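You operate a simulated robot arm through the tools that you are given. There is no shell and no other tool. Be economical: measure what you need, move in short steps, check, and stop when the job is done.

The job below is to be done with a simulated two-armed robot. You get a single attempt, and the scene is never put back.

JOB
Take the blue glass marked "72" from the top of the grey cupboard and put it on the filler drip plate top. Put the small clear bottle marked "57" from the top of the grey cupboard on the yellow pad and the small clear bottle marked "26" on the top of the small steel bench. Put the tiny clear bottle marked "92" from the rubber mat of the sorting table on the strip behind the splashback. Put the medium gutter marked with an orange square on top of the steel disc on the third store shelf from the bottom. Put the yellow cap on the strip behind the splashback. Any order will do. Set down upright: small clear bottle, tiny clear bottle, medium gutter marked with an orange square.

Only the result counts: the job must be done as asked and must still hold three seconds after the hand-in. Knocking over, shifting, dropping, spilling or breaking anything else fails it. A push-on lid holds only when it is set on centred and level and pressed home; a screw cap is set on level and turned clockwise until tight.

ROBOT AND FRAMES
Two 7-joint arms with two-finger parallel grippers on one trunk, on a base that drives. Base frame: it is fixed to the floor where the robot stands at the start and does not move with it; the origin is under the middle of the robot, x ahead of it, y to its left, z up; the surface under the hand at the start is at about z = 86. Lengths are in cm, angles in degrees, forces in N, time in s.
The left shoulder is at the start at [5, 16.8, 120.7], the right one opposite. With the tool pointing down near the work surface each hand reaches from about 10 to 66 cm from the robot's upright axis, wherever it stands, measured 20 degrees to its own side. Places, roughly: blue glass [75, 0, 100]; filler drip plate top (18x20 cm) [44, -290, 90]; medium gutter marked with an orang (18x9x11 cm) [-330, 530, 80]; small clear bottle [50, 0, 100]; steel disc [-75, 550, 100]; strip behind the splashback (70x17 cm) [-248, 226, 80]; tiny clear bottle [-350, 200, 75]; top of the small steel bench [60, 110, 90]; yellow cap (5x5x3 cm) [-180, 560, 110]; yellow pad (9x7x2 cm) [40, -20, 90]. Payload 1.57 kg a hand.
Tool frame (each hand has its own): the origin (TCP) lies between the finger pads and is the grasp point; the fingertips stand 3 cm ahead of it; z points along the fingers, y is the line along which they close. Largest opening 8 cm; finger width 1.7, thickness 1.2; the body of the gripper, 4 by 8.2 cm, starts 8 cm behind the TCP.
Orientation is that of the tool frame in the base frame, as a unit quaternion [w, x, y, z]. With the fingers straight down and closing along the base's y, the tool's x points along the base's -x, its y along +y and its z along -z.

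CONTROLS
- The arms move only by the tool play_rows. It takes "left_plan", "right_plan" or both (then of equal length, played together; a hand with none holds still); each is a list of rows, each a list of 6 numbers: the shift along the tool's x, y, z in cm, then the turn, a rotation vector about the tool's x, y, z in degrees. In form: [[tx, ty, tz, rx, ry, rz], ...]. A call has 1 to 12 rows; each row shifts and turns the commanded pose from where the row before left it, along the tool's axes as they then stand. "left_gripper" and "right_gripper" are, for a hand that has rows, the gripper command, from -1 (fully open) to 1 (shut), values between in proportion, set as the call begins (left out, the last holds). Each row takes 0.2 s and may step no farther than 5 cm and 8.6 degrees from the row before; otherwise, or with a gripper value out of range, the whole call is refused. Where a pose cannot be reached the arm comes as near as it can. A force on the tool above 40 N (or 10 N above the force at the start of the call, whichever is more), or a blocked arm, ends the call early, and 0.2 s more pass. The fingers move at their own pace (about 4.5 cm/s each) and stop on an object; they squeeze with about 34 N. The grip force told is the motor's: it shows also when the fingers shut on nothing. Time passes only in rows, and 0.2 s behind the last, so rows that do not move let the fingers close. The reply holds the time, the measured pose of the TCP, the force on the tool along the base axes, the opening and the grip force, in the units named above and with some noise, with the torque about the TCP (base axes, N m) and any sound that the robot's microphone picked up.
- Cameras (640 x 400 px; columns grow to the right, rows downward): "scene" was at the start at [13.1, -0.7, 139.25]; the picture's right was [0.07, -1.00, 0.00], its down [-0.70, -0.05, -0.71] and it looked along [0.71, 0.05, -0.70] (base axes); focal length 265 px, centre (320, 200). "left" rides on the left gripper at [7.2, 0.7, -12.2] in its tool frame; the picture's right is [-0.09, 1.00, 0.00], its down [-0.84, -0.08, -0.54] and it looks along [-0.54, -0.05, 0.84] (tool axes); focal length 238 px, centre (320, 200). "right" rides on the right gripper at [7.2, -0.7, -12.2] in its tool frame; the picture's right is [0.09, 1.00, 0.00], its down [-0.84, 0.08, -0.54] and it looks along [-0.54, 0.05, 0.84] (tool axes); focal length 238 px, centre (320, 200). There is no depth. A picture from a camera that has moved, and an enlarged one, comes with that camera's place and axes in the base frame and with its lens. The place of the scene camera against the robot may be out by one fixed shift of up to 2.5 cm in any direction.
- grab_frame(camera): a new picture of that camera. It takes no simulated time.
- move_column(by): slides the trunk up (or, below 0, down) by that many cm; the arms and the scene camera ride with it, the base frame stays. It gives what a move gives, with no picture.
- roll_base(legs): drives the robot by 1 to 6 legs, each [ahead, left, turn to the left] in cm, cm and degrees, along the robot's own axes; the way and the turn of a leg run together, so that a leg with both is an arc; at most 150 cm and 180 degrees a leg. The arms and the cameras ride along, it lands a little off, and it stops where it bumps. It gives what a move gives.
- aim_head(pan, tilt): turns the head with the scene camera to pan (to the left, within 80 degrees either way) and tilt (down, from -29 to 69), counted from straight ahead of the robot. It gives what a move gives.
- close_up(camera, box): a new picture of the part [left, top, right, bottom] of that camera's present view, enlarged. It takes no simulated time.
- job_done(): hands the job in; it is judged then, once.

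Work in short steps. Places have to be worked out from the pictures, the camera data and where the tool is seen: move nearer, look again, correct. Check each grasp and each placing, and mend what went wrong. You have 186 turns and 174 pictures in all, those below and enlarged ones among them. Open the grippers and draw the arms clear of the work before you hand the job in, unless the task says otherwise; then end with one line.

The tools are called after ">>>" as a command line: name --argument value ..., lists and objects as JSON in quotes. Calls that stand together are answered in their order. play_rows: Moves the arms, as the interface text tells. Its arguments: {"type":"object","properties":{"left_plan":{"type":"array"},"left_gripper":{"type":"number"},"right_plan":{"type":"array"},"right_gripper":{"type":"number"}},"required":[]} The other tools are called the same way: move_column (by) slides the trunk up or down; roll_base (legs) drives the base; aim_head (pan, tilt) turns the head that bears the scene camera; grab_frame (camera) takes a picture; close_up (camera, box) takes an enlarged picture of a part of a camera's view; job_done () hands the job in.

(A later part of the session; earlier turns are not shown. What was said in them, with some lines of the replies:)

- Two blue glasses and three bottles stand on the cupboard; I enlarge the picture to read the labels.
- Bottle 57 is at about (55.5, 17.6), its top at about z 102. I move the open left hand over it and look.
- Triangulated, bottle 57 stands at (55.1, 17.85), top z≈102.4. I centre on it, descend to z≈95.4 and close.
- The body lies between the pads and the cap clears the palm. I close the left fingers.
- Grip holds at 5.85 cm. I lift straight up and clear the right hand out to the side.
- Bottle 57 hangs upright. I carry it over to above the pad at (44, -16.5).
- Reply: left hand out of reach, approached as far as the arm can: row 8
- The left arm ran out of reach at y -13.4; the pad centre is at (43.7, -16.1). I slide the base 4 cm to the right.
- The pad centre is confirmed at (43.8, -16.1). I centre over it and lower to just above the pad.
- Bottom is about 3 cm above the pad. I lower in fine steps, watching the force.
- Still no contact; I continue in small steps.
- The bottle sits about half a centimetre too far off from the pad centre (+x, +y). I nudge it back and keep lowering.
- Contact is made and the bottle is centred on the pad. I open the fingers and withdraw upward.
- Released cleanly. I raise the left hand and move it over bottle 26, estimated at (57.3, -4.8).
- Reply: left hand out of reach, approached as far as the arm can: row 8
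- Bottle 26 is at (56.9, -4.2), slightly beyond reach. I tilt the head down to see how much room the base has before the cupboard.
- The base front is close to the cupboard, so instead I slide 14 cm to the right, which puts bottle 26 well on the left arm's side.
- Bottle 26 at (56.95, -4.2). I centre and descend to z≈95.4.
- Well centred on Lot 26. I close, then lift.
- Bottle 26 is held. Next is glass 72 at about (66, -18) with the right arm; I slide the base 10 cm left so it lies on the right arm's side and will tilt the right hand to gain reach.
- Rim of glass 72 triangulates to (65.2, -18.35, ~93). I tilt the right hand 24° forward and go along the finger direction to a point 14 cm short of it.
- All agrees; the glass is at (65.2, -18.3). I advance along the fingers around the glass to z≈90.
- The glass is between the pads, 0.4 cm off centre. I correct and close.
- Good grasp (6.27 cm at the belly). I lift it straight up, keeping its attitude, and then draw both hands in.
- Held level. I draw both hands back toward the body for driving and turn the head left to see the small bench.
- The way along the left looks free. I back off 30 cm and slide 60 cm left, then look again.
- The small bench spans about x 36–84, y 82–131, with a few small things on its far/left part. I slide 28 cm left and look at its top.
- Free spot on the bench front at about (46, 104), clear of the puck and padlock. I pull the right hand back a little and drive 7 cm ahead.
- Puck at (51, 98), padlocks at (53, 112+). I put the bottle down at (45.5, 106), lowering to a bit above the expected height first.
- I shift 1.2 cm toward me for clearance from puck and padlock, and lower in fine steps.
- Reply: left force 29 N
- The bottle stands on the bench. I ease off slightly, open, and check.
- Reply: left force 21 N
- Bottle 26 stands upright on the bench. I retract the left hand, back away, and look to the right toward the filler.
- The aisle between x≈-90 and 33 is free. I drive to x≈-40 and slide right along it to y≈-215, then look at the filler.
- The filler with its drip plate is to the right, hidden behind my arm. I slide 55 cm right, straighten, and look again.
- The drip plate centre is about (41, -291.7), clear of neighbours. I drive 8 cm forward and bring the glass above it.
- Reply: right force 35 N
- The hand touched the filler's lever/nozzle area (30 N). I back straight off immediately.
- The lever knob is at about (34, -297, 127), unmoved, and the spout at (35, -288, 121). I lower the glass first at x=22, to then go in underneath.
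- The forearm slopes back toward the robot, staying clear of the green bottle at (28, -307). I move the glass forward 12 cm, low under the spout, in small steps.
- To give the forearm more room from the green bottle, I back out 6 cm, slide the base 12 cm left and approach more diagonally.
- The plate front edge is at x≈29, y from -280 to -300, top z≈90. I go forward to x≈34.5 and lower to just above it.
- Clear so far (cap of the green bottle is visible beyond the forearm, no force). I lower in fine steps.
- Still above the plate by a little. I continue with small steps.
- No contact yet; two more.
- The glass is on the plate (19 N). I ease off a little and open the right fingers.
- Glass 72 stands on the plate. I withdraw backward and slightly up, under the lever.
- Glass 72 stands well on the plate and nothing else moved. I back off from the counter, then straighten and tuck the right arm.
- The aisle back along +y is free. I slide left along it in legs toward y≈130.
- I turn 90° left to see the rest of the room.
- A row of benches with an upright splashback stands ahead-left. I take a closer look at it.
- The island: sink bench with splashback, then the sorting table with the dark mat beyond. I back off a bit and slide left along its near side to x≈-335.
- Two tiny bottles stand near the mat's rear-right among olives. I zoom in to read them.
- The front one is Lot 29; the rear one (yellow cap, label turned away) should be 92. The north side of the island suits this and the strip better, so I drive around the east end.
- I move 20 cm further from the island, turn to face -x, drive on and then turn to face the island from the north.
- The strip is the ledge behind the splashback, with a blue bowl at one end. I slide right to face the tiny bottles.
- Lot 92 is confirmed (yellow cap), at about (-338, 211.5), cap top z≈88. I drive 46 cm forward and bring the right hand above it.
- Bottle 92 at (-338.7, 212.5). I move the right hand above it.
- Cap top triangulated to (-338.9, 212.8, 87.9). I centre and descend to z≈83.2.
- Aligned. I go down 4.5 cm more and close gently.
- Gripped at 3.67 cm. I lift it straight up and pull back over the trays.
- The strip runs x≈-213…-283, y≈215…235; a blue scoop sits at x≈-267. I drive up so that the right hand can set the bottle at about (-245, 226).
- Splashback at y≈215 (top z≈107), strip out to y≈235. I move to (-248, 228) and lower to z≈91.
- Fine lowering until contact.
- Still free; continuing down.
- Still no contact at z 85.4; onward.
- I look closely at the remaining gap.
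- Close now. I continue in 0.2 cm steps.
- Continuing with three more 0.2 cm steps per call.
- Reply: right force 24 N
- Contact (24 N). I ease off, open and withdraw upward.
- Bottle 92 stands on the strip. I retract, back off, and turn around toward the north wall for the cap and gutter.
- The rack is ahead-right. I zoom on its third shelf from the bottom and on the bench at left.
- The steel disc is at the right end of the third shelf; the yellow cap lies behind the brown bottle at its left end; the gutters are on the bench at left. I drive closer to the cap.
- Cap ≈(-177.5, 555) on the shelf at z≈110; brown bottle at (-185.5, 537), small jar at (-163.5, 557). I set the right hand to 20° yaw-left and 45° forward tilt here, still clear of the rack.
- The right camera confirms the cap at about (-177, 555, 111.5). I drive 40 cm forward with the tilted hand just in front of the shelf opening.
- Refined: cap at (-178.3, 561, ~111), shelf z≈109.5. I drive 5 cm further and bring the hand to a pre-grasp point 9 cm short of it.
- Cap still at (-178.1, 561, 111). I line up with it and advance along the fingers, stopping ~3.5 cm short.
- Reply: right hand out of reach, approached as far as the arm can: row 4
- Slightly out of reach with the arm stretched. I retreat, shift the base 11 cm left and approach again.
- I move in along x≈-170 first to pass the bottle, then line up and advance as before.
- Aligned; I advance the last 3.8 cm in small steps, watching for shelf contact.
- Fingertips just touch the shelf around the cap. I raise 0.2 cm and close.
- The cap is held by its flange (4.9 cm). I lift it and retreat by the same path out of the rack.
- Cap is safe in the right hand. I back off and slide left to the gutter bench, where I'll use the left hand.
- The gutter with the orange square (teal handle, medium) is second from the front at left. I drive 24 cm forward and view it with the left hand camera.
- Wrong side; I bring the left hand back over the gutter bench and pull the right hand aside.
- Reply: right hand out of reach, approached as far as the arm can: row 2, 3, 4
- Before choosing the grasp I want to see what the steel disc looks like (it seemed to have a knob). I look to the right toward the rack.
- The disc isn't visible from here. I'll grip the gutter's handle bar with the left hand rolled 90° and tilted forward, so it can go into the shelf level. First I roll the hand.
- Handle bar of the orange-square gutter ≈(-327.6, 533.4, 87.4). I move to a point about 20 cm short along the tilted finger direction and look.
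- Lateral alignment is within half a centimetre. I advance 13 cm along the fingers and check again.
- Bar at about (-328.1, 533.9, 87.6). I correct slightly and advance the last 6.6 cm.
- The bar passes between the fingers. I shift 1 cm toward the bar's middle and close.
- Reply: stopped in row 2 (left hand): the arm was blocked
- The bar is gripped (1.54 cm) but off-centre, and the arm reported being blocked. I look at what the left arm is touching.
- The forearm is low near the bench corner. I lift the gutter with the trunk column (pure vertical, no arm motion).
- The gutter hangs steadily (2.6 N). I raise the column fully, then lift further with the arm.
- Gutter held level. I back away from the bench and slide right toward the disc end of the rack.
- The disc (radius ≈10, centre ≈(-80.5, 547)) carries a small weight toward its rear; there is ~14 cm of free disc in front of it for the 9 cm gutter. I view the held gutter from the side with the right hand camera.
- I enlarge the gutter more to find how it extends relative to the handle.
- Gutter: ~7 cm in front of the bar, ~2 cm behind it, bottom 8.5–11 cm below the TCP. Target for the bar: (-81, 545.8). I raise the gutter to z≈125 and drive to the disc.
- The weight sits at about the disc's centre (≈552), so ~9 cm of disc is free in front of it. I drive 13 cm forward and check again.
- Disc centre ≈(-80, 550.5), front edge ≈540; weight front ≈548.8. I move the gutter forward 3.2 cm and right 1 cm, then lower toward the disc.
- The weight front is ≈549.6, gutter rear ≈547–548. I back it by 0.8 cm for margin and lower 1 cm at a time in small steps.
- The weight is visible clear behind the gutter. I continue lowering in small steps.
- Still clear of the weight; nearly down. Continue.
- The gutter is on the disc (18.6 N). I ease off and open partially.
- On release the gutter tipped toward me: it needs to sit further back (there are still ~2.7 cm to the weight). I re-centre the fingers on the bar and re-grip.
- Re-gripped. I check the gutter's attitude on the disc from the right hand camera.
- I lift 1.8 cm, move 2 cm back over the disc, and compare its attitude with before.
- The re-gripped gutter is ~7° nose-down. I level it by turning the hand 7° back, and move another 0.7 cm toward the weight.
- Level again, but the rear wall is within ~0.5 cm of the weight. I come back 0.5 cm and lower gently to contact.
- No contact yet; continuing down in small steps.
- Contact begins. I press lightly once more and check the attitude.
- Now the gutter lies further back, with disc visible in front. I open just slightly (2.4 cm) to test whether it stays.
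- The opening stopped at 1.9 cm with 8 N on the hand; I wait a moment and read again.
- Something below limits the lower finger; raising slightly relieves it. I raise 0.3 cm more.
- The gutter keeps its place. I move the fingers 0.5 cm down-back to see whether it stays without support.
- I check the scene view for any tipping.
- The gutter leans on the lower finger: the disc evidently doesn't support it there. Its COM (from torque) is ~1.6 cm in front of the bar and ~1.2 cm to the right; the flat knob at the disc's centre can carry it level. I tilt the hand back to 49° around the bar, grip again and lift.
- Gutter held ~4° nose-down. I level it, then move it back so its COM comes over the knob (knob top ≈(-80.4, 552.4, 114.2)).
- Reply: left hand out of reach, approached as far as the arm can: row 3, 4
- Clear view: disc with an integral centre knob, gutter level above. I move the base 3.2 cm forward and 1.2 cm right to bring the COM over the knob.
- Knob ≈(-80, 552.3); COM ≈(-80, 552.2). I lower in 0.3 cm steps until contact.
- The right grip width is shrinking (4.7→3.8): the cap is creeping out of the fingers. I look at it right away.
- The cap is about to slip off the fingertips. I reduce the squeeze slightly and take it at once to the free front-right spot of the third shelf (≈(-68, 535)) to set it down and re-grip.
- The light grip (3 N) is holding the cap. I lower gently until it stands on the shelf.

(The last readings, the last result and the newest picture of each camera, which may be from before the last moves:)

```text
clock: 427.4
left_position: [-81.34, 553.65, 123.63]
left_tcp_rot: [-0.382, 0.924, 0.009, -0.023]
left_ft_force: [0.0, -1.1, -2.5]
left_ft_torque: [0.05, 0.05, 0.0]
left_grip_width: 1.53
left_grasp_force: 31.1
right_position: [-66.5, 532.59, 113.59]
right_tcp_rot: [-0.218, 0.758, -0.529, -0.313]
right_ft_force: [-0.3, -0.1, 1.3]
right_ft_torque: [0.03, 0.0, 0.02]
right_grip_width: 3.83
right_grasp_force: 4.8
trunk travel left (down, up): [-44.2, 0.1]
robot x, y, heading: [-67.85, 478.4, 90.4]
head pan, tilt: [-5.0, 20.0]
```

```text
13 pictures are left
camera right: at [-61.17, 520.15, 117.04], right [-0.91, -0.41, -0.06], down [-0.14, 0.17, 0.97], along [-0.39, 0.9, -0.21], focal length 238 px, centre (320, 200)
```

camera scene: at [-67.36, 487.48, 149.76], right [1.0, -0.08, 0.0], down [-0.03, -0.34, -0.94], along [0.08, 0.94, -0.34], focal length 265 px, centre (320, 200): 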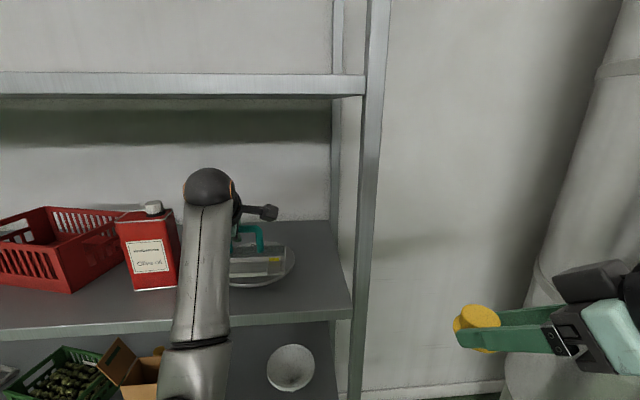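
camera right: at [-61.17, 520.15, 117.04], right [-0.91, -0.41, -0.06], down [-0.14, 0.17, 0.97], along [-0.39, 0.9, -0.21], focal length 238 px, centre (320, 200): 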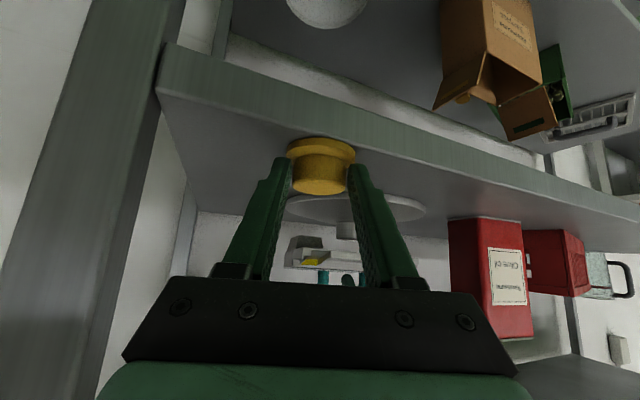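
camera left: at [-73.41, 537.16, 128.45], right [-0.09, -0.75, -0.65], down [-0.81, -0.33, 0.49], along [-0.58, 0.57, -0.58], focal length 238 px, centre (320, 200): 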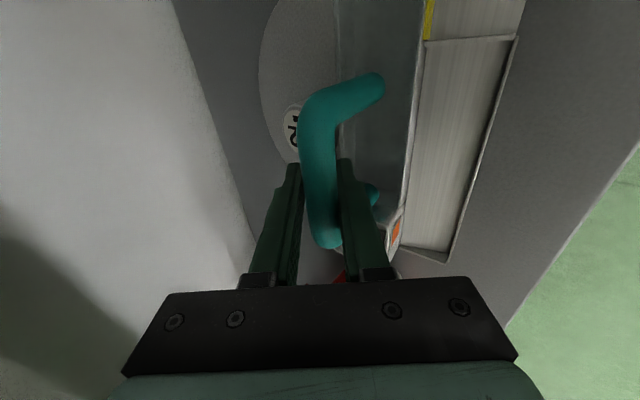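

The cap stands on the shelf. I release it there and draw the right hand back; then I finish the gutter.

>>> play_rows --right_plan '[[0.1, 0, 0.1, 0, 0, 0], [0, 0, 0, 0, 0, 0], [0, 0, 0, 0, 0, 0], [0, 0, 0, 0, 0, 0]]' --right_gripper -0.6

>>> play_rows --right_plan '[[0, 0, -3, 0, 0, 0], [0, 0, -4, 0, 0, 0], [0, 0, -4, 0, 0, 0], [0, 0, 0, 0, 0, 0]]'

>>> play_rows --left_plan '[[0, 0.14, 0.14, 0, 0, 0], [0, 0.14, 0.14, 0, 0, 0], [0, 0, 0, 0, 0, 0]]'

>>> grab_frame --camera "right"

```text
clock: 428.4
left_position: [-81.22, 553.67, 123.45]
left_tcp_rot: [-0.383, 0.923, 0.009, -0.022]
left_ft_force: [-1.1, 0.7, -3.0]
left_ft_torque: [0.07, 0.03, -0.01]
left_grip_width: 1.54
left_grasp_force: 31.1
right_position: [-66.6, 532.74, 113.45]
right_tcp_rot: [-0.218, 0.758, -0.528, -0.313]
right_ft_force: [0.7, 0.9, 0.4]
right_ft_torque: [-0.03, 0.0, 0.03]
right_grip_width: 6.41
right_grasp_force: 0.0
trunk travel left (down, up): [-44.2, 0.1]
robot x, y, heading: [-67.73, 478.3, 90.4]
head pan, tilt: [-5.0, 20.0]
```

```text
clock: 429.4
left_position: [-81.27, 553.67, 123.42]
left_tcp_rot: [-0.382, 0.924, 0.01, -0.023]
left_ft_force: [0.7, 0.5, -3.1]
left_ft_torque: [0.12, 0.02, 0.01]
left_grip_width: 1.52
left_grasp_force: 30.9
right_position: [-63.71, 525.23, 121.17]
right_tcp_rot: [-0.218, 0.758, -0.528, -0.314]
right_ft_force: [0.2, -0.4, -0.2]
right_ft_torque: [-0.03, -0.03, 0.0]
right_grip_width: 6.41
right_grasp_force: 0.0
trunk travel left (down, up): [-44.2, 0.1]
robot x, y, heading: [-67.39, 478.44, 90.3]
head pan, tilt: [-5.0, 20.0]
```

```text
clock: 430.2
left_position: [-81.34, 553.74, 123.11]
left_tcp_rot: [-0.382, 0.924, 0.009, -0.023]
left_ft_force: [-0.6, 0.8, -2.4]
left_ft_torque: [0.04, 0.04, 0.02]
left_grip_width: 1.53
left_grasp_force: 31.2
right_position: [-63.62, 525.26, 121.13]
right_tcp_rot: [-0.218, 0.759, -0.528, -0.314]
right_ft_force: [0.6, 0.1, 0.2]
right_ft_torque: [0.0, -0.02, 0.0]
right_grip_width: 6.41
right_grasp_force: 0.0
trunk travel left (down, up): [-44.2, 0.1]
robot x, y, heading: [-67.86, 478.54, 90.5]
head pan, tilt: [-5.0, 20.0]
```

```text
12 pictures are left
camera right: at [-58.29, 512.71, 124.65], right [-0.91, -0.41, -0.06], down [-0.14, 0.17, 0.97], along [-0.39, 0.9, -0.21], focal length 238 px, centre (320, 200)
```

right: 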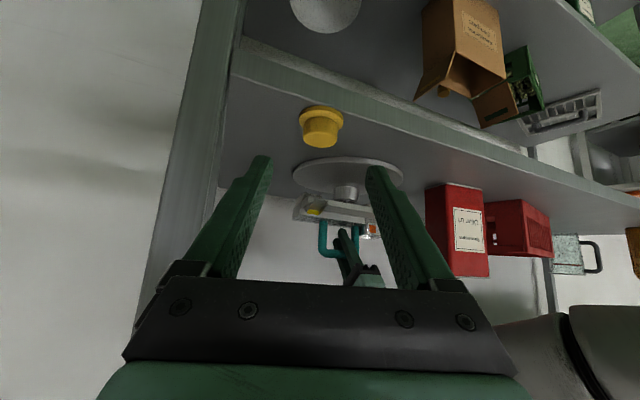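

The cap stands safely on the shelf. The view also shows the gutter right above the knob. I continue lowering.

>>> play_rows --left_plan '[[0, 0.14, 0.14, 0, 0, 0], [0, 0.14, 0.14, 0, 0, 0], [0, 0, 0, 0, 0, 0]]'

>>> play_rows --left_plan '[[0, 0.14, 0.14, 0, 0, 0], [0, 0.1, 0.1, 0, 0, 0], [0, 0, 0, 0, 0, 0]]'

>>> play_rows --left_plan '[[0, 0.14, 0.14, 0, 0, 0], [0, 0, 0, 0, 0, 0]]'

```text
clock: 431.0
left_position: [-81.42, 553.76, 122.94]
left_tcp_rot: [-0.382, 0.924, 0.01, -0.022]
left_ft_force: [-0.6, -0.6, -3.1]
left_ft_torque: [0.07, 0.03, 0.0]
left_grip_width: 1.55
left_grasp_force: 31.4
right_position: [-63.7, 525.2, 121.19]
right_tcp_rot: [-0.219, 0.759, -0.528, -0.313]
right_ft_force: [-0.2, -1.0, 0.7]
right_ft_torque: [0.0, -0.04, 0.01]
right_grip_width: 6.43
right_grasp_force: 0.0
trunk travel left (down, up): [-44.2, 0.1]
robot x, y, heading: [-68.26, 478.38, 90.4]
head pan, tilt: [-5.0, 20.0]
```

```text
clock: 431.8
left_position: [-81.4, 553.59, 122.47]
left_tcp_rot: [-0.381, 0.924, 0.009, -0.023]
left_ft_force: [0.0, 0.5, -3.7]
left_ft_torque: [0.05, 0.02, 0.0]
left_grip_width: 1.52
left_grasp_force: 31.0
right_position: [-63.71, 525.26, 121.16]
right_tcp_rot: [-0.218, 0.759, -0.528, -0.313]
right_ft_force: [-0.3, -0.6, 0.9]
right_ft_torque: [-0.02, 0.01, -0.01]
right_grip_width: 6.4
right_grasp_force: 0.0
trunk travel left (down, up): [-44.2, 0.1]
robot x, y, heading: [-68.12, 478.18, 90.2]
head pan, tilt: [-5.0, 20.0]
```

```text
clock: 432.4
left_position: [-81.19, 553.65, 122.33]
left_tcp_rot: [-0.383, 0.924, 0.009, -0.023]
left_ft_force: [-0.1, 0.7, -3.0]
left_ft_torque: [0.09, 0.02, 0.01]
left_grip_width: 1.55
left_grasp_force: 31.0
right_position: [-63.71, 525.24, 121.16]
right_tcp_rot: [-0.218, 0.759, -0.528, -0.314]
right_ft_force: [0.1, 0.7, 0.4]
right_ft_torque: [0.0, 0.0, 0.0]
right_grip_width: 6.39
right_grasp_force: 0.1
trunk travel left (down, up): [-44.2, 0.1]
robot x, y, heading: [-67.63, 478.27, 90.5]
head pan, tilt: [-5.0, 20.0]
```

Still free at 122.3; continuing.

>>> play_rows --left_plan '[[0, 0.14, 0.14, 0, 0, 0], [0, 0.14, 0.14, 0, 0, 0], [0, 0, 0, 0, 0, 0]]'

>>> play_rows --left_plan '[[0, 0.14, 0.14, 0, 0, 0], [0, 0.1, 0.1, 0, 0, 0], [0, 0, 0, 0, 0, 0]]'

>>> close_up --camera "right" --box '[280, 130, 440, 260]'

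```text
clock: 433.2
left_position: [-81.27, 553.71, 121.95]
left_tcp_rot: [-0.383, 0.924, 0.01, -0.023]
left_ft_force: [-0.6, -0.2, -2.7]
left_ft_torque: [0.03, 0.04, -0.02]
left_grip_width: 1.53
left_grasp_force: 31.0
right_position: [-63.71, 525.31, 121.25]
right_tcp_rot: [-0.218, 0.758, -0.528, -0.314]
right_ft_force: [0.4, 0.6, 0.0]
right_ft_torque: [0.0, 0.01, 0.0]
right_grip_width: 6.4
right_grasp_force: 0.1
trunk travel left (down, up): [-44.2, 0.1]
robot x, y, heading: [-67.75, 478.59, 90.2]
head pan, tilt: [-5.0, 20.0]
```

```text
clock: 434.0
left_position: [-81.41, 553.56, 121.43]
left_tcp_rot: [-0.384, 0.923, 0.009, -0.024]
left_ft_force: [-0.9, 0.4, -1.9]
left_ft_torque: [0.02, -0.01, -0.01]
left_grip_width: 1.54
left_grasp_force: 31.1
right_position: [-63.67, 525.27, 121.21]
right_tcp_rot: [-0.218, 0.759, -0.528, -0.313]
right_ft_force: [-0.2, -0.2, -0.5]
right_ft_torque: [0.03, 0.01, 0.01]
right_grip_width: 6.4
right_grasp_force: 0.1
trunk travel left (down, up): [-44.2, 0.1]
robot x, y, heading: [-68.12, 478.43, 90.0]
head pan, tilt: [-5.0, 20.0]
```

```text
3.08 times, centred on (360, 195) of right
camera zoom: at [-58.3, 512.69, 124.66], right [-0.91, -0.41, -0.06], down [-0.14, 0.17, 0.97], along [-0.39, 0.9, -0.21], focal length 733 px, centre (197, 215)
```

zoom: 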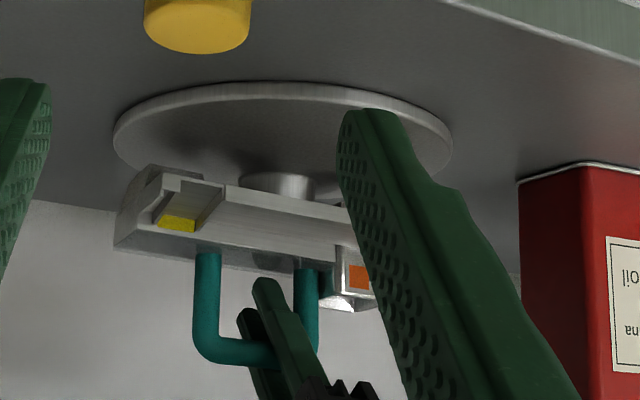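

Contact begins, and the gutter is centred over the knob in x. I press lightly, then test with a slight opening.

>>> play_rows --left_plan '[[0, 0.14, 0.14, 0, 0, 0], [0, 0.07, 0.07, 0, 0, 0], [0, 0, 0, 0, 0, 0]]'

>>> play_rows --left_plan '[[0, 0, 0, 0, 0, 0], [0, 0, 0, 0, 0, 0], [0, 0, 0, 0, 0, 0]]' --left_gripper 0.4

>>> close_up --camera "right" --box '[280, 130, 440, 260]'

```text
clock: 434.8
left_position: [-81.32, 553.66, 121.62]
left_tcp_rot: [-0.385, 0.923, 0.01, -0.023]
left_ft_force: [-0.7, 2.5, 7.1]
left_ft_torque: [-0.18, -0.05, -0.02]
left_grip_width: 1.54
left_grasp_force: 31.2
right_position: [-63.86, 525.25, 121.16]
right_tcp_rot: [-0.218, 0.758, -0.528, -0.314]
right_ft_force: [0.4, 0.3, -0.4]
right_ft_torque: [-0.01, 0.03, -0.02]
right_grip_width: 6.37
right_grasp_force: 0.1
trunk travel left (down, up): [-44.2, 0.1]
robot x, y, heading: [-67.96, 478.61, 90.3]
head pan, tilt: [-5.0, 20.0]
```

```text
clock: 435.6
left_position: [-81.39, 553.7, 121.28]
left_tcp_rot: [-0.382, 0.924, 0.009, -0.022]
left_ft_force: [-0.1, -0.1, -0.3]
left_ft_torque: [0.04, -0.04, -0.01]
left_grip_width: 2.39
left_grasp_force: 0.1
right_position: [-63.72, 525.3, 121.17]
right_tcp_rot: [-0.217, 0.759, -0.527, -0.314]
right_ft_force: [0.6, -0.7, 0.1]
right_ft_torque: [0.0, 0.02, -0.02]
right_grip_width: 6.41
right_grasp_force: 0.0
trunk travel left (down, up): [-44.2, 0.1]
robot x, y, heading: [-67.77, 478.09, 90.2]
head pan, tilt: [-5.0, 20.0]
```

```text
3.08 times, centred on (360, 195) of right
camera zoom: at [-58.29, 512.67, 124.66], right [-0.91, -0.41, -0.06], down [-0.14, 0.17, 0.97], along [-0.39, 0.9, -0.21], focal length 733 px, centre (197, 215)
```

zoom: 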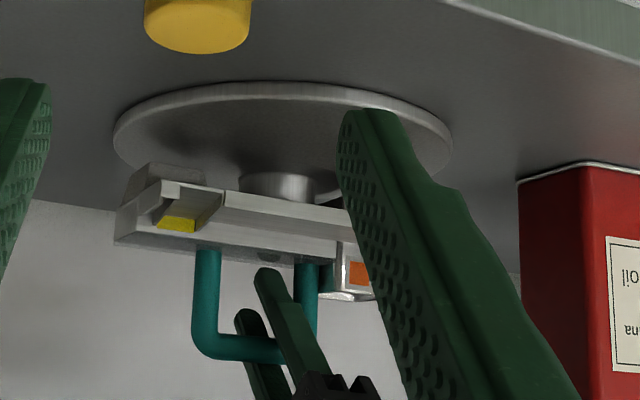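

It stays with no load on the hand. I open further to 3.6 cm and check again.

>>> play_rows --left_plan '[[0, 0, 0, 0, 0, 0], [0, 0, 0, 0, 0, 0], [0, 0, 0, 0, 0, 0], [0, 0, 0, 0, 0, 0]]' --left_gripper 0.1

>>> grab_frame --camera "left"

```text
clock: 436.6
left_position: [-81.26, 553.61, 121.38]
left_tcp_rot: [-0.384, 0.923, 0.009, -0.022]
left_ft_force: [0.8, 1.4, 6.0]
left_ft_torque: [0.09, -0.01, 0.0]
left_grip_width: 3.18
left_grasp_force: 0.1
right_position: [-63.71, 525.23, 121.21]
right_tcp_rot: [-0.219, 0.758, -0.528, -0.314]
right_ft_force: [0.2, 0.3, -0.5]
right_ft_torque: [-0.01, 0.01, 0.04]
right_grip_width: 6.4
right_grasp_force: 0.1
trunk travel left (down, up): [-44.2, 0.1]
robot x, y, heading: [-68.42, 478.18, 90.2]
head pan, tilt: [-5.0, 20.0]
```

```text
9 pictures are left
camera left: at [-73.51, 544.86, 129.41], right [-0.09, -0.71, -0.7], down [-0.81, -0.36, 0.47], along [-0.58, 0.61, -0.54], focal length 238 px, centre (320, 200)
```

left: 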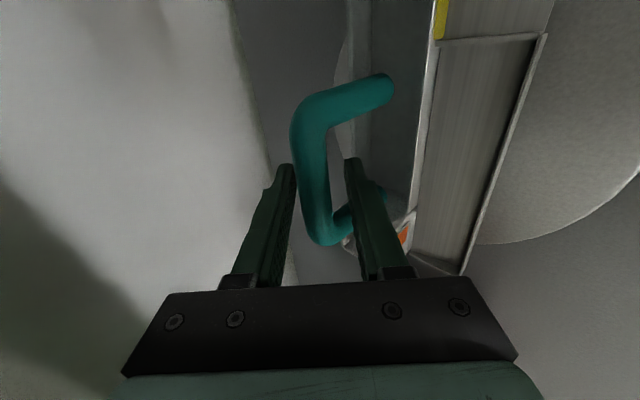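

The lower finger touches the trough. I shift the fingers 0.5 cm up-forward so the bar is centred and unloaded, then check forces.

>>> play_rows --left_plan '[[0, -0.25, 0, 0, 0, 0], [0, -0.25, 0, 0, 0, 0], [0, 0, 0, 0, 0, 0]]'

>>> close_up --camera "right" --box '[280, 130, 440, 260]'

```text
clock: 437.4
left_position: [-81.5, 553.97, 121.57]
left_tcp_rot: [-0.383, 0.923, 0.009, -0.023]
left_ft_force: [0.4, -0.1, 0.4]
left_ft_torque: [-0.04, -0.03, -0.02]
left_grip_width: 3.56
left_grasp_force: 0.1
right_position: [-63.8, 525.25, 121.17]
right_tcp_rot: [-0.218, 0.758, -0.528, -0.314]
right_ft_force: [0.2, -0.2, 0.3]
right_ft_torque: [-0.01, -0.04, 0.04]
right_grip_width: 6.39
right_grasp_force: 0.1
trunk travel left (down, up): [-44.2, 0.1]
robot x, y, heading: [-67.98, 478.18, 90.3]
head pan, tilt: [-5.0, 20.0]
```

```text
3.08 times, centred on (360, 195) of right
camera zoom: at [-58.28, 512.65, 124.66], right [-0.91, -0.41, -0.06], down [-0.14, 0.17, 0.97], along [-0.39, 0.9, -0.21], focal length 733 px, centre (197, 215)
```

zoom: 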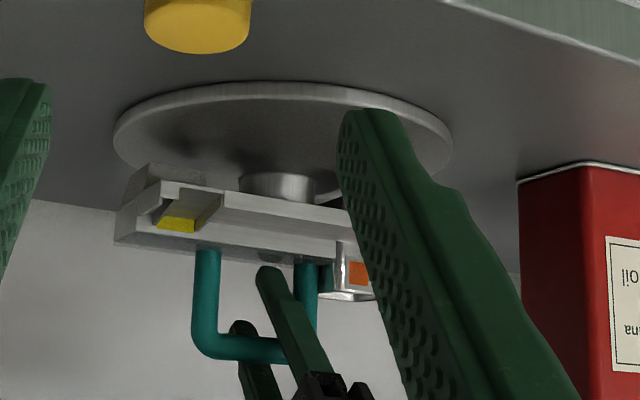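

No load on the hand and the gutter hasn't moved: it stands on its own. I withdraw slowly along the finger direction.

>>> play_rows --left_plan '[[0, 0, -0.6, 0, 0, 0], [0, 0, -0.8, 0, 0, 0], [0, 0, -1, 0, 0, 0], [0, 0, -1.2, 0, 0, 0], [0, 0, -1.5, 0, 0, 0], [0, 0, -2, 0, 0, 0], [0, 0, 0, 0, 0, 0]]'

>>> play_rows --left_plan '[[0, 2, -2, 0, 0, 0], [0, 3, -3, 0, 0, 0], [0, 3, -3, 0, 0, 0], [0, 3, -3, 0, 0, 0], [0, 3, -3, 0, 0, 0], [0, 0, 0, 0, 0, 0]]'

>>> grab_frame --camera "right"

```text
clock: 439.0
left_position: [-81.14, 549.0, 126.65]
left_tcp_rot: [-0.383, 0.924, 0.009, -0.023]
left_ft_force: [0.3, -0.2, -0.6]
left_ft_torque: [0.02, 0.05, -0.03]
left_grip_width: 3.6
left_grasp_force: 0.1
right_position: [-63.77, 525.22, 121.24]
right_tcp_rot: [-0.217, 0.759, -0.527, -0.313]
right_ft_force: [0.7, -1.0, 0.6]
right_ft_torque: [0.03, 0.02, -0.03]
right_grip_width: 6.39
right_grasp_force: 0.0
trunk travel left (down, up): [-44.2, 0.1]
robot x, y, heading: [-67.82, 478.51, 90.2]
head pan, tilt: [-5.0, 20.0]
```

```text
clock: 440.4
left_position: [-80.47, 532.18, 124.28]
left_tcp_rot: [-0.384, 0.923, 0.01, -0.024]
left_ft_force: [0.0, 0.5, -0.5]
left_ft_torque: [-0.01, -0.03, 0.04]
left_grip_width: 3.61
left_grasp_force: 0.0
left hand out of reach, approached as far as the arm can: row 5
right_position: [-63.72, 525.32, 121.2]
right_tcp_rot: [-0.219, 0.758, -0.528, -0.314]
right_ft_force: [-0.1, -0.6, 0.0]
right_ft_torque: [-0.02, 0.0, -0.03]
right_grip_width: 6.39
right_grasp_force: 0.0
trunk travel left (down, up): [-44.2, 0.1]
robot x, y, heading: [-67.87, 478.26, 90.4]
head pan, tilt: [-5.0, 20.0]
```

```text
7 pictures are left
camera right: at [-58.28, 512.66, 124.67], right [-0.91, -0.41, -0.06], down [-0.14, 0.17, 0.97], along [-0.39, 0.9, -0.21], focal length 238 px, centre (320, 200)
```

right: 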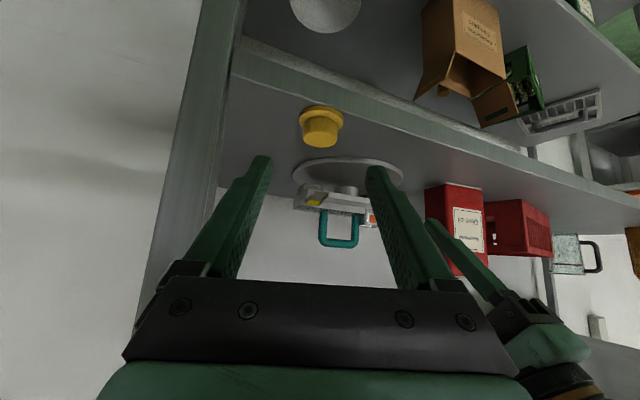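

The gutter stands balanced on the disc's knob. Now the cap at (-67.2, 534.2): I return the right hand around it.

>>> play_rows --right_plan '[[-0.24, 0.26, 3, 0, 0, 0], [0, 0, 3, 0, 0, 0], [0, 0, 3, 0, 0, 0], [0, 0, 2, 0, 0, 0], [0, 0, 0.9, 0, 0, 0], [0, 0, 0, 0, 0, 0]]'

>>> play_rows --right_plan '[[0, 0, 0, 0, 0, 0], [0, 0, 0, 0, 0, 0], [0, 0, 0, 0, 0, 0]]' --right_gripper -0.14

>>> grab_frame --camera "right"

```text
clock: 441.8
left_position: [-80.44, 532.08, 124.16]
left_tcp_rot: [-0.384, 0.923, 0.01, -0.023]
left_ft_force: [0.0, -0.8, -0.1]
left_ft_torque: [-0.03, -0.01, 0.02]
left_grip_width: 3.6
left_grasp_force: 0.1
right_position: [-67.2, 533.31, 113.08]
right_tcp_rot: [-0.218, 0.759, -0.528, -0.313]
right_ft_force: [0.3, -0.7, 0.0]
right_ft_torque: [0.01, -0.02, -0.01]
right_grip_width: 6.41
right_grasp_force: 0.1
trunk travel left (down, up): [-44.2, 0.1]
robot x, y, heading: [-67.95, 478.33, 90.4]
head pan, tilt: [-5.0, 20.0]
```

```text
clock: 442.6
left_position: [-80.6, 532.14, 124.08]
left_tcp_rot: [-0.385, 0.923, 0.009, -0.024]
left_ft_force: [0.4, 0.8, -0.4]
left_ft_torque: [0.02, 0.01, 0.0]
left_grip_width: 3.57
left_grasp_force: 0.1
right_position: [-67.27, 533.3, 113.04]
right_tcp_rot: [-0.217, 0.759, -0.528, -0.313]
right_ft_force: [0.4, -0.4, 0.0]
right_ft_torque: [0.01, -0.01, -0.02]
right_grip_width: 4.82
right_grasp_force: 31.1
trunk travel left (down, up): [-44.2, 0.1]
robot x, y, heading: [-68.04, 478.48, 90.3]
head pan, tilt: [-5.0, 20.0]
```

```text
6 pictures are left
camera right: at [-61.81, 520.76, 116.6], right [-0.91, -0.41, -0.06], down [-0.14, 0.17, 0.97], along [-0.39, 0.9, -0.21], focal length 238 px, centre (320, 200)
```

right: 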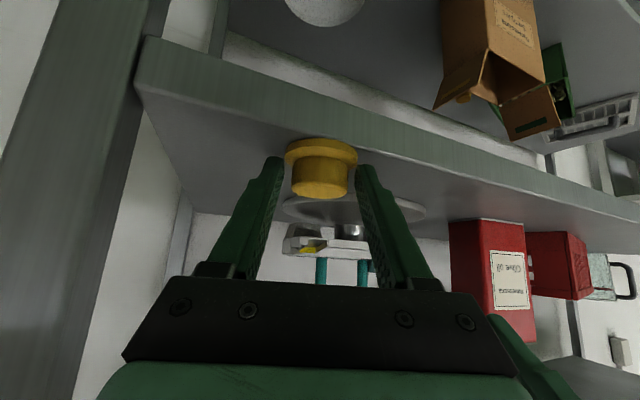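

Gripped; I ease the squeeze to a light hold, lift and back the hand out of the rack.

>>> play_rows --right_plan '[[0, 0, 0, 0, 0, 0], [-0.7, 0, -0.7, 0, 0, 0], [-1.4, 0, -1.4, 0, 0, 0], [-0.7, 0, -0.7, 0, 0, 0], [2.8, 0, -2.8, 0, 0, 0], [2.8, 0, -2.8, 0, 0, 0], [2.8, 0, -2.8, 0, 0, 0], [2.8, 0, -2.8, 0, 0, 0], [0, 0, 0, 0, 0, 0]]' --right_gripper -0.17

>>> roll_base --legs '[[-50, 0, 0]]'

>>> grab_frame --camera "scene"

```text
clock: 444.6
left_position: [-80.54, 532.23, 124.29]
left_tcp_rot: [-0.384, 0.923, 0.01, -0.024]
left_ft_force: [0.5, -0.3, 0.5]
left_ft_torque: [0.02, -0.02, 0.0]
left_grip_width: 3.61
left_grasp_force: 0.0
right_position: [-61.55, 518.48, 116.86]
right_tcp_rot: [-0.217, 0.759, -0.527, -0.314]
right_ft_force: [0.7, 0.0, -0.8]
right_ft_torque: [0.02, 0.04, 0.02]
right_grip_width: 4.81
right_grasp_force: 34.2
trunk travel left (down, up): [-44.2, 0.1]
robot x, y, heading: [-67.75, 478.18, 90.6]
head pan, tilt: [-5.0, 20.0]
```

```text
clock: 447.6
left_position: [-79.87, 481.69, 124.29]
left_tcp_rot: [-0.384, 0.923, 0.005, -0.023]
left_ft_force: [-0.8, 0.2, 0.4]
left_ft_torque: [0.02, 0.04, 0.01]
left_grip_width: 3.59
left_grasp_force: 0.1
right_position: [-61.01, 467.6, 116.88]
right_tcp_rot: [-0.221, 0.755, -0.532, -0.313]
right_ft_force: [0.7, 0.2, -0.8]
right_ft_torque: [-0.01, -0.01, 0.0]
right_grip_width: 4.78
right_grasp_force: 34.3
trunk travel left (down, up): [-44.2, 0.1]
robot x, y, heading: [-67.68, 427.44, 89.4]
head pan, tilt: [-5.0, 20.0]
```

```text
5 pictures are left
camera scene: at [-66.04, 439.62, 149.78], right [1.0, -0.09, 0.0], down [-0.03, -0.34, -0.94], along [0.09, 0.94, -0.34], focal length 265 px, centre (320, 200)
```

scene: 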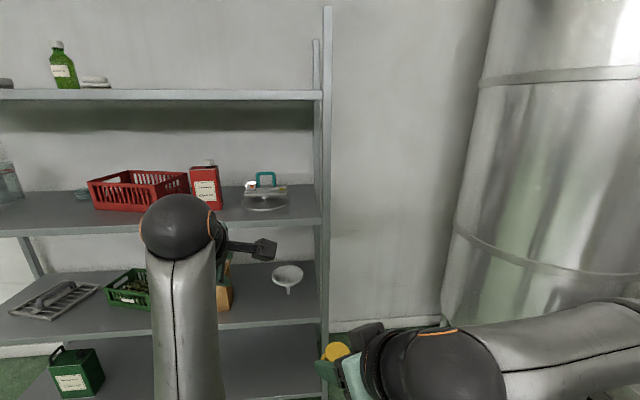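

Gutter still stands. I straighten and fold the left hand, relax the right squeeze a bit, and drive toward the strip.

>>> play_rows --left_plan '[[0, 0, 0, -8, 0, 0], [0, 0, 0, -8, 0, 0], [0, 0, 0, -8, 0, 0], [0, 0, 0, -8, 0, 0], [0, 0, 0, -8, 0, 0], [0, 3, 0, 0, 0, 0], [0, 3, 0, 0, 0, 0], [0, 3, 0, 0, 0, 0], [0, 3, 0, 0, 0, 0]]' --right_plan '[[0, 0, 0, 0, 0, 0], [0, 0, 0, 0, 0, 0], [0, 0, 0, 0, 0, 0], [0, 0, 0, 0, 0, 0], [0, 0, 0, 0, 0, 0], [0, 0, 0, 0, 0, 0], [0, 0, 0, 0, 0, 0], [0, 0, 0, 0, 0, 0], [0, 0, 0, 0, 0, 0]]' --right_gripper -0.185

>>> roll_base --legs '[[0, 78, 0], [0, 78, 0], [0, 0, 180], [70, 0, 0]]'

```text
clock: 449.6
left_position: [-79.98, 487.41, 121.4]
left_tcp_rot: [-0.044, 0.999, 0.012, -0.018]
left_ft_force: [0.2, 0.0, 0.4]
left_ft_torque: [-0.03, 0.0, 0.0]
left_grip_width: 3.6
left_grasp_force: 0.1
left hand out of reach, approached as far as the arm can: row 1, 2, 3, 4, 6, 7, 8, 9
right_position: [-61.26, 467.69, 116.94]
right_tcp_rot: [-0.22, 0.756, -0.532, -0.312]
right_ft_force: [0.6, 0.3, -0.6]
right_ft_torque: [0.0, -0.02, 0.0]
right_grip_width: 4.88
right_grasp_force: 7.7
trunk travel left (down, up): [-44.2, 0.1]
robot x, y, heading: [-68.02, 427.72, 89.7]
head pan, tilt: [-5.0, 20.0]
```

```text
clock: 474.6
left_position: [-201.37, 297.23, 121.21]
left_tcp_rot: [0.02, -0.045, 0.998, -0.044]
left_ft_force: [1.0, 0.3, 1.2]
left_ft_torque: [0.03, 0.04, 0.02]
left_grip_width: 3.6
left_grasp_force: 0.0
right_position: [-221.59, 315.44, 116.89]
right_tcp_rot: [0.319, 0.507, 0.773, -0.209]
right_ft_force: [-0.1, 0.1, -0.1]
right_ft_torque: [0.04, -0.01, -0.02]
right_grip_width: 4.86
right_grasp_force: 0.6
trunk travel left (down, up): [-44.2, 0.1]
robot x, y, heading: [-217.92, 356.06, -86.4]
head pan, tilt: [-5.0, 20.0]
```

The cap hold is light, so I firm it slightly, and I roll the left hand back to its normal orientation to tuck it away.

>>> play_rows --left_plan '[[0, 0, 0, 0, 0, 8.2], [0, 0, 0, 0, 0, 8.2], [0, 0, 0, 0, 0, 8.2], [0, 0, 0, 0, 0, 8.2], [0, 0, 0, 0, 0, 8.2], [0, 0, 0, 0, 0, 8.2], [0, 0, 0, 0, 0, 8.2], [0, 0, 0, 0, 0, 8.2], [0, 0, 0, 0, 0, 8.2], [0, 0, 0, 0, 0, 8.2], [0, 0, 0, 0, 0, 8.2], [0, 0, 0, 0, 0, 0]]' --right_plan '[[0, 0, 0, 0, 0, 0], [0, 0, 0, 0, 0, 0], [0, 0, 0, 0, 0, 0], [0, 0, 0, 0, 0, 0], [0, 0, 0, 0, 0, 0], [0, 0, 0, 0, 0, 0], [0, 0, 0, 0, 0, 0], [0, 0, 0, 0, 0, 0], [0, 0, 0, 0, 0, 0], [0, 0, 0, 0, 0, 0], [0, 0, 0, 0, 0, 0], [0, 0, 0, 0, 0, 0]]' --right_gripper -0.19

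>>> play_rows --left_plan '[[4, 1, 0, 0, 0, 0], [4, 1, 0, 0, 0, 0], [4, 1, 0, 0, 0, 0], [4, 1, 0, 0, 0, 0], [4, 1, 0, 0, 0, 0], [4, 0, 0, 0, 0, 0], [0, 0, 0, 0, 0, 0]]'

>>> grab_frame --camera "right"

```text
clock: 477.1
left_position: [-201.25, 297.11, 121.22]
left_tcp_rot: [0.046, 0.676, 0.736, -0.016]
left_ft_force: [-0.1, 0.0, 0.4]
left_ft_torque: [0.03, 0.05, 0.02]
left_grip_width: 3.6
left_grasp_force: 0.0
right_position: [-221.5, 315.48, 116.9]
right_tcp_rot: [0.319, 0.506, 0.774, -0.209]
right_ft_force: [-0.7, 0.1, -0.9]
right_ft_torque: [-0.01, -0.03, 0.01]
right_grip_width: 4.86
right_grasp_force: 1.0
trunk travel left (down, up): [-44.2, 0.1]
robot x, y, heading: [-217.78, 356.29, -86.4]
head pan, tilt: [-5.0, 20.0]
```

```text
clock: 478.8
left_position: [-195.53, 298.07, 121.19]
left_tcp_rot: [0.045, 0.675, 0.736, -0.018]
left_ft_force: [-0.3, -0.2, -1.0]
left_ft_torque: [-0.03, -0.01, -0.03]
left_grip_width: 3.6
left_grasp_force: 0.1
left hand out of reach, approached as far as the arm can: row 1, 2, 3, 4, 5, 6
right_position: [-221.63, 315.49, 116.87]
right_tcp_rot: [0.319, 0.506, 0.773, -0.209]
right_ft_force: [-0.6, -0.3, -0.4]
right_ft_torque: [0.04, -0.03, 0.04]
right_grip_width: 4.87
right_grasp_force: 0.8
trunk travel left (down, up): [-44.2, 0.1]
robot x, y, heading: [-217.7, 356.11, -86.7]
head pan, tilt: [-5.0, 20.0]
```

```text
4 pictures are left
camera right: at [-227.65, 327.79, 120.42], right [0.89, 0.46, -0.06], down [0.15, -0.16, 0.97], along [0.44, -0.87, -0.21], focal length 238 px, centre (320, 200)
```

right: 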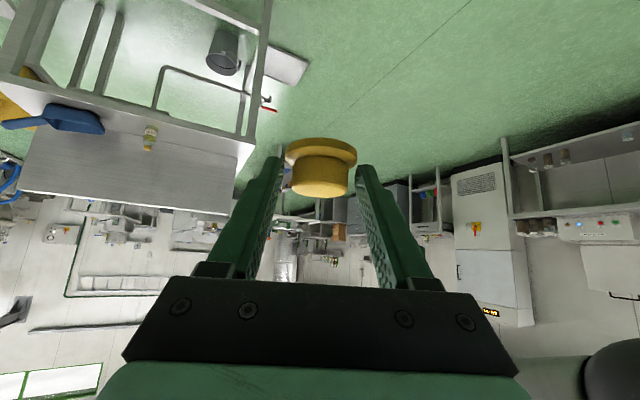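

The cap is still held. I straighten the heading and drive up to the strip at x≈-223.

>>> roll_base --legs '[[0, 0, -3.4], [0, -5.7, 0], [70, 0, 0]]'

```text
clock: 483.8
left_position: [-203.84, 226.43, 121.03]
left_tcp_rot: [0.045, 0.692, 0.72, -0.016]
left_ft_force: [0.9, 0.0, 0.5]
left_ft_torque: [0.0, 0.0, 0.0]
left_grip_width: 3.58
left_grasp_force: 0.0
right_position: [-228.85, 245.13, 116.99]
right_tcp_rot: [0.315, 0.525, 0.76, -0.217]
right_ft_force: [0.1, 0.2, -0.1]
right_ft_torque: [-0.01, 0.0, -0.01]
right_grip_width: 4.87
right_grasp_force: 12.9
trunk travel left (down, up): [-44.2, 0.1]
robot x, y, heading: [-223.1, 285.46, -89.3]
head pan, tilt: [-5.0, 20.0]
```

I move the cap over (-228, 226) and descend to z≈91.

>>> play_rows --right_plan '[[-3, -1.5, 3, 0, 0, 0], [-3, -1.5, 3, 0, 0, 0], [-3, -1.5, 3, 0, 0, 0], [-3, -1.5, 3, 0, 0, 0], [2.8, 0, 2.8, 0, 0, 0], [2.8, 0, 2.8, 0, 0, 0], [2.8, 0, 2.8, 0, 0, 0], [2.8, 0, 2.8, 0, 0, 0], [2.8, 0, 2.8, 0, 0, 0], [2.8, 0, 2.8, 0, 0, 0], [0, 0, 0, 0, 0, 0]]'

>>> grab_frame --camera "right"

```text
clock: 486.2
left_position: [-203.79, 226.63, 121.27]
left_tcp_rot: [0.046, 0.693, 0.72, -0.017]
left_ft_force: [0.1, -0.2, 0.7]
left_ft_torque: [0.02, 0.01, 0.0]
left_grip_width: 3.6
left_grasp_force: 0.0
right_position: [-228.55, 227.23, 93.15]
right_tcp_rot: [0.314, 0.526, 0.76, -0.217]
right_ft_force: [0.7, -0.6, 0.5]
right_ft_torque: [0.02, -0.05, 0.0]
right_grip_width: 4.84
right_grasp_force: 12.6
trunk travel left (down, up): [-44.2, 0.1]
robot x, y, heading: [-222.88, 285.13, -89.3]
head pan, tilt: [-5.0, 20.0]
```

```text
3 pictures are left
camera right: at [-233.92, 239.85, 96.6], right [0.91, 0.41, -0.06], down [0.15, -0.17, 0.97], along [0.39, -0.89, -0.21], focal length 238 px, centre (320, 200)
```

right: 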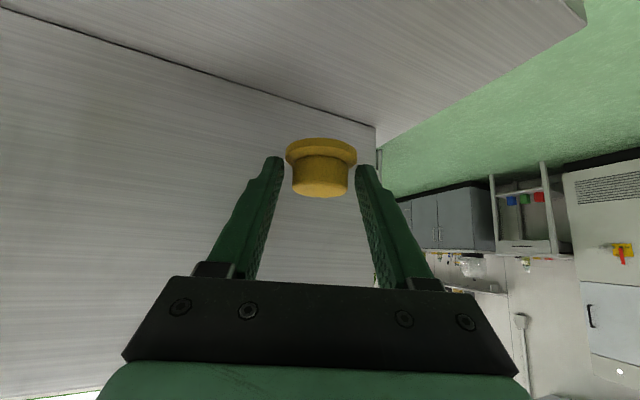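

The strip's end is at x≈-215 and the cap is well inside it. Expected contact at TCP z≈81.5; I lower to 82.5 and then feel for it.

>>> play_rows --right_plan '[[2.1, 0, 2.1, 0, 0, 0], [2.1, 0, 2.1, 0, 0, 0], [1.9, 0, 1.9, 0, 0, 0], [1.4, 0, 1.4, 0, 0, 0], [0, 0, 0, 0, 0, 0]]'

>>> play_rows --right_plan '[[0.25, 0, 0.25, 0, 0, 0], [0.2, 0, 0.2, 0, 0, 0], [0, 0, 0, 0, 0, 0]]'

>>> play_rows --right_plan '[[0.2, 0, 0.2, 0, 0, 0], [0.1, 0, 0.1, 0, 0, 0], [0, 0, 0, 0, 0, 0]]'

```text
clock: 487.4
left_position: [-203.78, 226.66, 121.25]
left_tcp_rot: [0.046, 0.692, 0.72, -0.017]
left_ft_force: [0.0, 0.1, -0.7]
left_ft_torque: [0.02, 0.01, 0.0]
left_grip_width: 3.61
left_grasp_force: 0.0
right_position: [-228.52, 227.3, 82.74]
right_tcp_rot: [0.316, 0.525, 0.759, -0.219]
right_ft_force: [-1.3, 0.5, 14.6]
right_ft_torque: [-0.25, 0.09, -0.25]
right_grip_width: 4.94
right_grasp_force: 1.6
trunk travel left (down, up): [-44.2, 0.1]
robot x, y, heading: [-222.53, 285.31, -89.3]
head pan, tilt: [-5.0, 20.0]
```

```text
clock: 488.0
left_position: [-203.78, 226.7, 121.02]
left_tcp_rot: [0.045, 0.692, 0.72, -0.017]
left_ft_force: [0.5, 0.6, -0.5]
left_ft_torque: [0.02, -0.01, 0.01]
left_grip_width: 3.62
left_grasp_force: 0.1
right_position: [-228.26, 226.91, 82.7]
right_tcp_rot: [0.321, 0.522, 0.759, -0.22]
right_ft_force: [-1.2, 4.0, 13.9]
right_ft_torque: [-0.22, 0.31, -0.17]
right_grip_width: 4.93
right_grasp_force: 1.2
trunk travel left (down, up): [-44.2, 0.1]
robot x, y, heading: [-222.67, 285.47, -89.6]
head pan, tilt: [-5.0, 20.0]
stopped in row 2 (right hand): the force on the tool passed its limit at 43 N (the readings are from after the stop); the commanded pose is now the measured one
```

```text
clock: 488.8
left_position: [-203.88, 226.95, 121.47]
left_tcp_rot: [0.047, 0.692, 0.72, -0.019]
left_ft_force: [-1.0, -0.1, 0.4]
left_ft_torque: [0.01, -0.02, 0.03]
left_grip_width: 3.61
left_grasp_force: 0.1
right_position: [-228.35, 226.92, 82.64]
right_tcp_rot: [0.322, 0.523, 0.758, -0.221]
right_ft_force: [-5.0, 9.6, 39.0]
right_ft_torque: [-0.38, 0.14, 0.1]
right_grip_width: 4.87
right_grasp_force: 13.0
trunk travel left (down, up): [-44.2, 0.1]
robot x, y, heading: [-223.05, 285.71, -89.2]
head pan, tilt: [-5.0, 20.0]
```

The cap is firmly down (39 N). I ease off until the force vanishes, then open.

>>> play_rows --right_plan '[[-0.15, 0, -0.15, 0, 0, 0], [-0.12, 0, -0.12, 0, 0, 0], [0, 0, 0, 0, 0, 0]]'

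>>> play_rows --right_plan '[[0, 0, 0, 0, 0, 0], [0, 0, 0, 0, 0, 0], [0, 0, 0, 0, 0, 0]]' --right_gripper -0.7

>>> grab_frame --camera "right"

```text
clock: 489.6
left_position: [-203.85, 226.68, 121.26]
left_tcp_rot: [0.045, 0.693, 0.719, -0.018]
left_ft_force: [0.0, 0.3, 0.1]
left_ft_torque: [0.01, -0.01, 0.03]
left_grip_width: 3.62
left_grasp_force: 0.1
right_position: [-228.41, 226.96, 82.65]
right_tcp_rot: [0.319, 0.524, 0.758, -0.221]
right_ft_force: [2.0, -4.6, 21.7]
right_ft_torque: [-0.51, -0.04, 0.05]
right_grip_width: 4.9
right_grasp_force: 2.9
trunk travel left (down, up): [-44.2, 0.1]
robot x, y, heading: [-222.66, 285.6, -89.2]
head pan, tilt: [-5.0, 20.0]
```

```text
clock: 490.4
left_position: [-203.69, 226.64, 121.2]
left_tcp_rot: [0.045, 0.692, 0.72, -0.018]
left_ft_force: [0.6, 0.7, 1.2]
left_ft_torque: [0.03, 0.03, -0.01]
left_grip_width: 3.59
left_grasp_force: 0.1
right_position: [-227.97, 227.11, 82.78]
right_tcp_rot: [0.321, 0.522, 0.759, -0.218]
right_ft_force: [13.2, -0.8, 21.3]
right_ft_torque: [-0.58, 0.13, 0.61]
right_grip_width: 5.8
right_grasp_force: 0.0
trunk travel left (down, up): [-44.2, 0.1]
robot x, y, heading: [-223.01, 285.65, -89.5]
head pan, tilt: [-5.0, 20.0]
```

```text
2 pictures are left
camera right: at [-233.55, 239.7, 86.01], right [0.91, 0.42, -0.06], down [0.14, -0.16, 0.98], along [0.4, -0.89, -0.2], focal length 238 px, centre (320, 200)
```

right: 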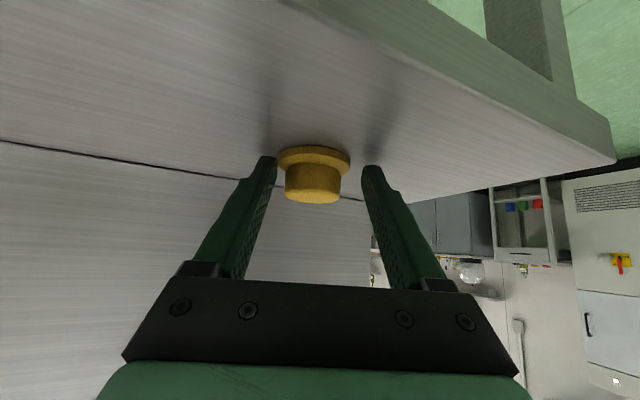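

The cap stands upright on the strip; the fingertips press on the surface. I raise the hand slightly, let it open, then withdraw.

>>> play_rows --right_plan '[[-0.25, 0, -0.25, 0, 0, 0], [-0.25, 0, -0.25, 0, 0, 0], [0, 0, 0, 0, 0, 0], [0, 0, 0, 0, 0, 0]]'

>>> play_rows --right_plan '[[-0.5, 0, -0.5, 0, 0, 0], [0, 0, -2, 0, 0, 0], [0, 0, -3, 0, 0, 0], [0, 0, -4, 0, 0, 0], [0, 0, -4, 0, 0, 0], [0, 0, -4, 0, 0, 0], [0, 0, 0, 0, 0, 0]]'

>>> grab_frame --camera "right"

```text
clock: 491.4
left_position: [-203.85, 226.45, 121.15]
left_tcp_rot: [0.045, 0.693, 0.719, -0.018]
left_ft_force: [0.0, 0.3, -0.1]
left_ft_torque: [0.02, -0.03, 0.0]
left_grip_width: 3.6
left_grasp_force: 0.0
right_position: [-228.61, 227.06, 82.74]
right_tcp_rot: [0.315, 0.526, 0.759, -0.219]
right_ft_force: [0.0, -0.4, 0.5]
right_ft_torque: [0.0, 0.0, -0.01]
right_grip_width: 6.81
right_grasp_force: 0.0
trunk travel left (down, up): [-44.2, 0.1]
robot x, y, heading: [-222.7, 285.25, -89.7]
head pan, tilt: [-5.0, 20.0]
```

```text
clock: 493.0
left_position: [-203.77, 226.48, 121.17]
left_tcp_rot: [0.045, 0.693, 0.719, -0.017]
left_ft_force: [1.0, 0.0, -0.2]
left_ft_torque: [0.01, 0.02, 0.03]
left_grip_width: 3.58
left_grasp_force: 0.2
right_position: [-233.24, 238.27, 95.77]
right_tcp_rot: [0.318, 0.524, 0.759, -0.218]
right_ft_force: [0.2, -0.7, -0.1]
right_ft_torque: [0.02, 0.0, 0.03]
right_grip_width: 6.81
right_grasp_force: 0.0
trunk travel left (down, up): [-44.2, 0.1]
robot x, y, heading: [-222.94, 285.38, -89.2]
head pan, tilt: [-5.0, 20.0]
```

```text
1 pictures are left
camera right: at [-238.62, 250.98, 99.13], right [0.91, 0.41, -0.06], down [0.14, -0.16, 0.98], along [0.39, -0.9, -0.21], focal length 238 px, centre (320, 200)
```

right: 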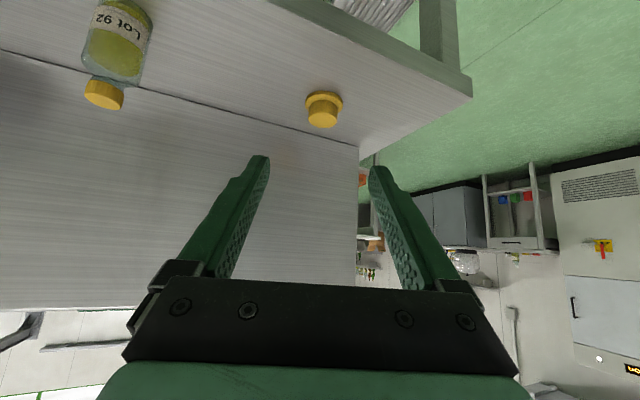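

Cap and bottle 92 both stand on the strip. I back away and open both grippers.

>>> roll_base --legs '[[-45, 0, 0]]'

>>> play_rows --left_plan '[[0, 0, 0, 0, 0, 0], [0, 0, 0, 0, 0, 0], [0, 0, 0, 0, 0, 0]]' --left_gripper -1 --right_plan '[[0, 0, 0, 0, 0, 0], [0, 0, 0, 0, 0, 0], [0, 0, 0, 0, 0, 0]]' --right_gripper -1

>>> job_done

```text
clock: 495.7
left_position: [-203.97, 271.58, 121.24]
left_tcp_rot: [0.047, 0.69, 0.722, -0.017]
left_ft_force: [-0.9, 0.1, 0.5]
left_ft_torque: [0.01, 0.01, 0.01]
left_grip_width: 3.59
left_grasp_force: 0.0
right_position: [-233.52, 283.15, 95.79]
right_tcp_rot: [0.318, 0.522, 0.761, -0.217]
right_ft_force: [-0.3, -0.3, -0.9]
right_ft_torque: [-0.02, -0.01, 0.0]
right_grip_width: 6.81
right_grasp_force: 0.0
trunk travel left (down, up): [-44.2, 0.1]
robot x, y, heading: [-223.32, 330.22, -89.1]
head pan, tilt: [-5.0, 20.0]
```

```text
clock: 496.5
left_position: [-204.03, 271.55, 121.18]
left_tcp_rot: [0.045, 0.69, 0.722, -0.017]
left_ft_force: [0.8, 0.6, 0.4]
left_ft_torque: [0.0, -0.01, 0.0]
left_grip_width: 7.99
left_grasp_force: 0.1
right_position: [-233.44, 283.11, 95.69]
right_tcp_rot: [0.319, 0.521, 0.761, -0.217]
right_ft_force: [1.3, 0.3, -0.4]
right_ft_torque: [0.03, 0.02, 0.01]
right_grip_width: 8.01
right_grasp_force: 0.0
trunk travel left (down, up): [-44.2, 0.1]
robot x, y, heading: [-223.48, 329.88, -89.0]
head pan, tilt: [-5.0, 20.0]
```

```text
The job is handed in.
```

I handed the job in with all six items set down as asked, except that the gutter stands balanced on the steel disc's centre knob, because it tipped when I set it on the disc's flat part; also, the right hand briefly pushed the filler's lever (about 30 N), and the lever looked unmoved afterwards.
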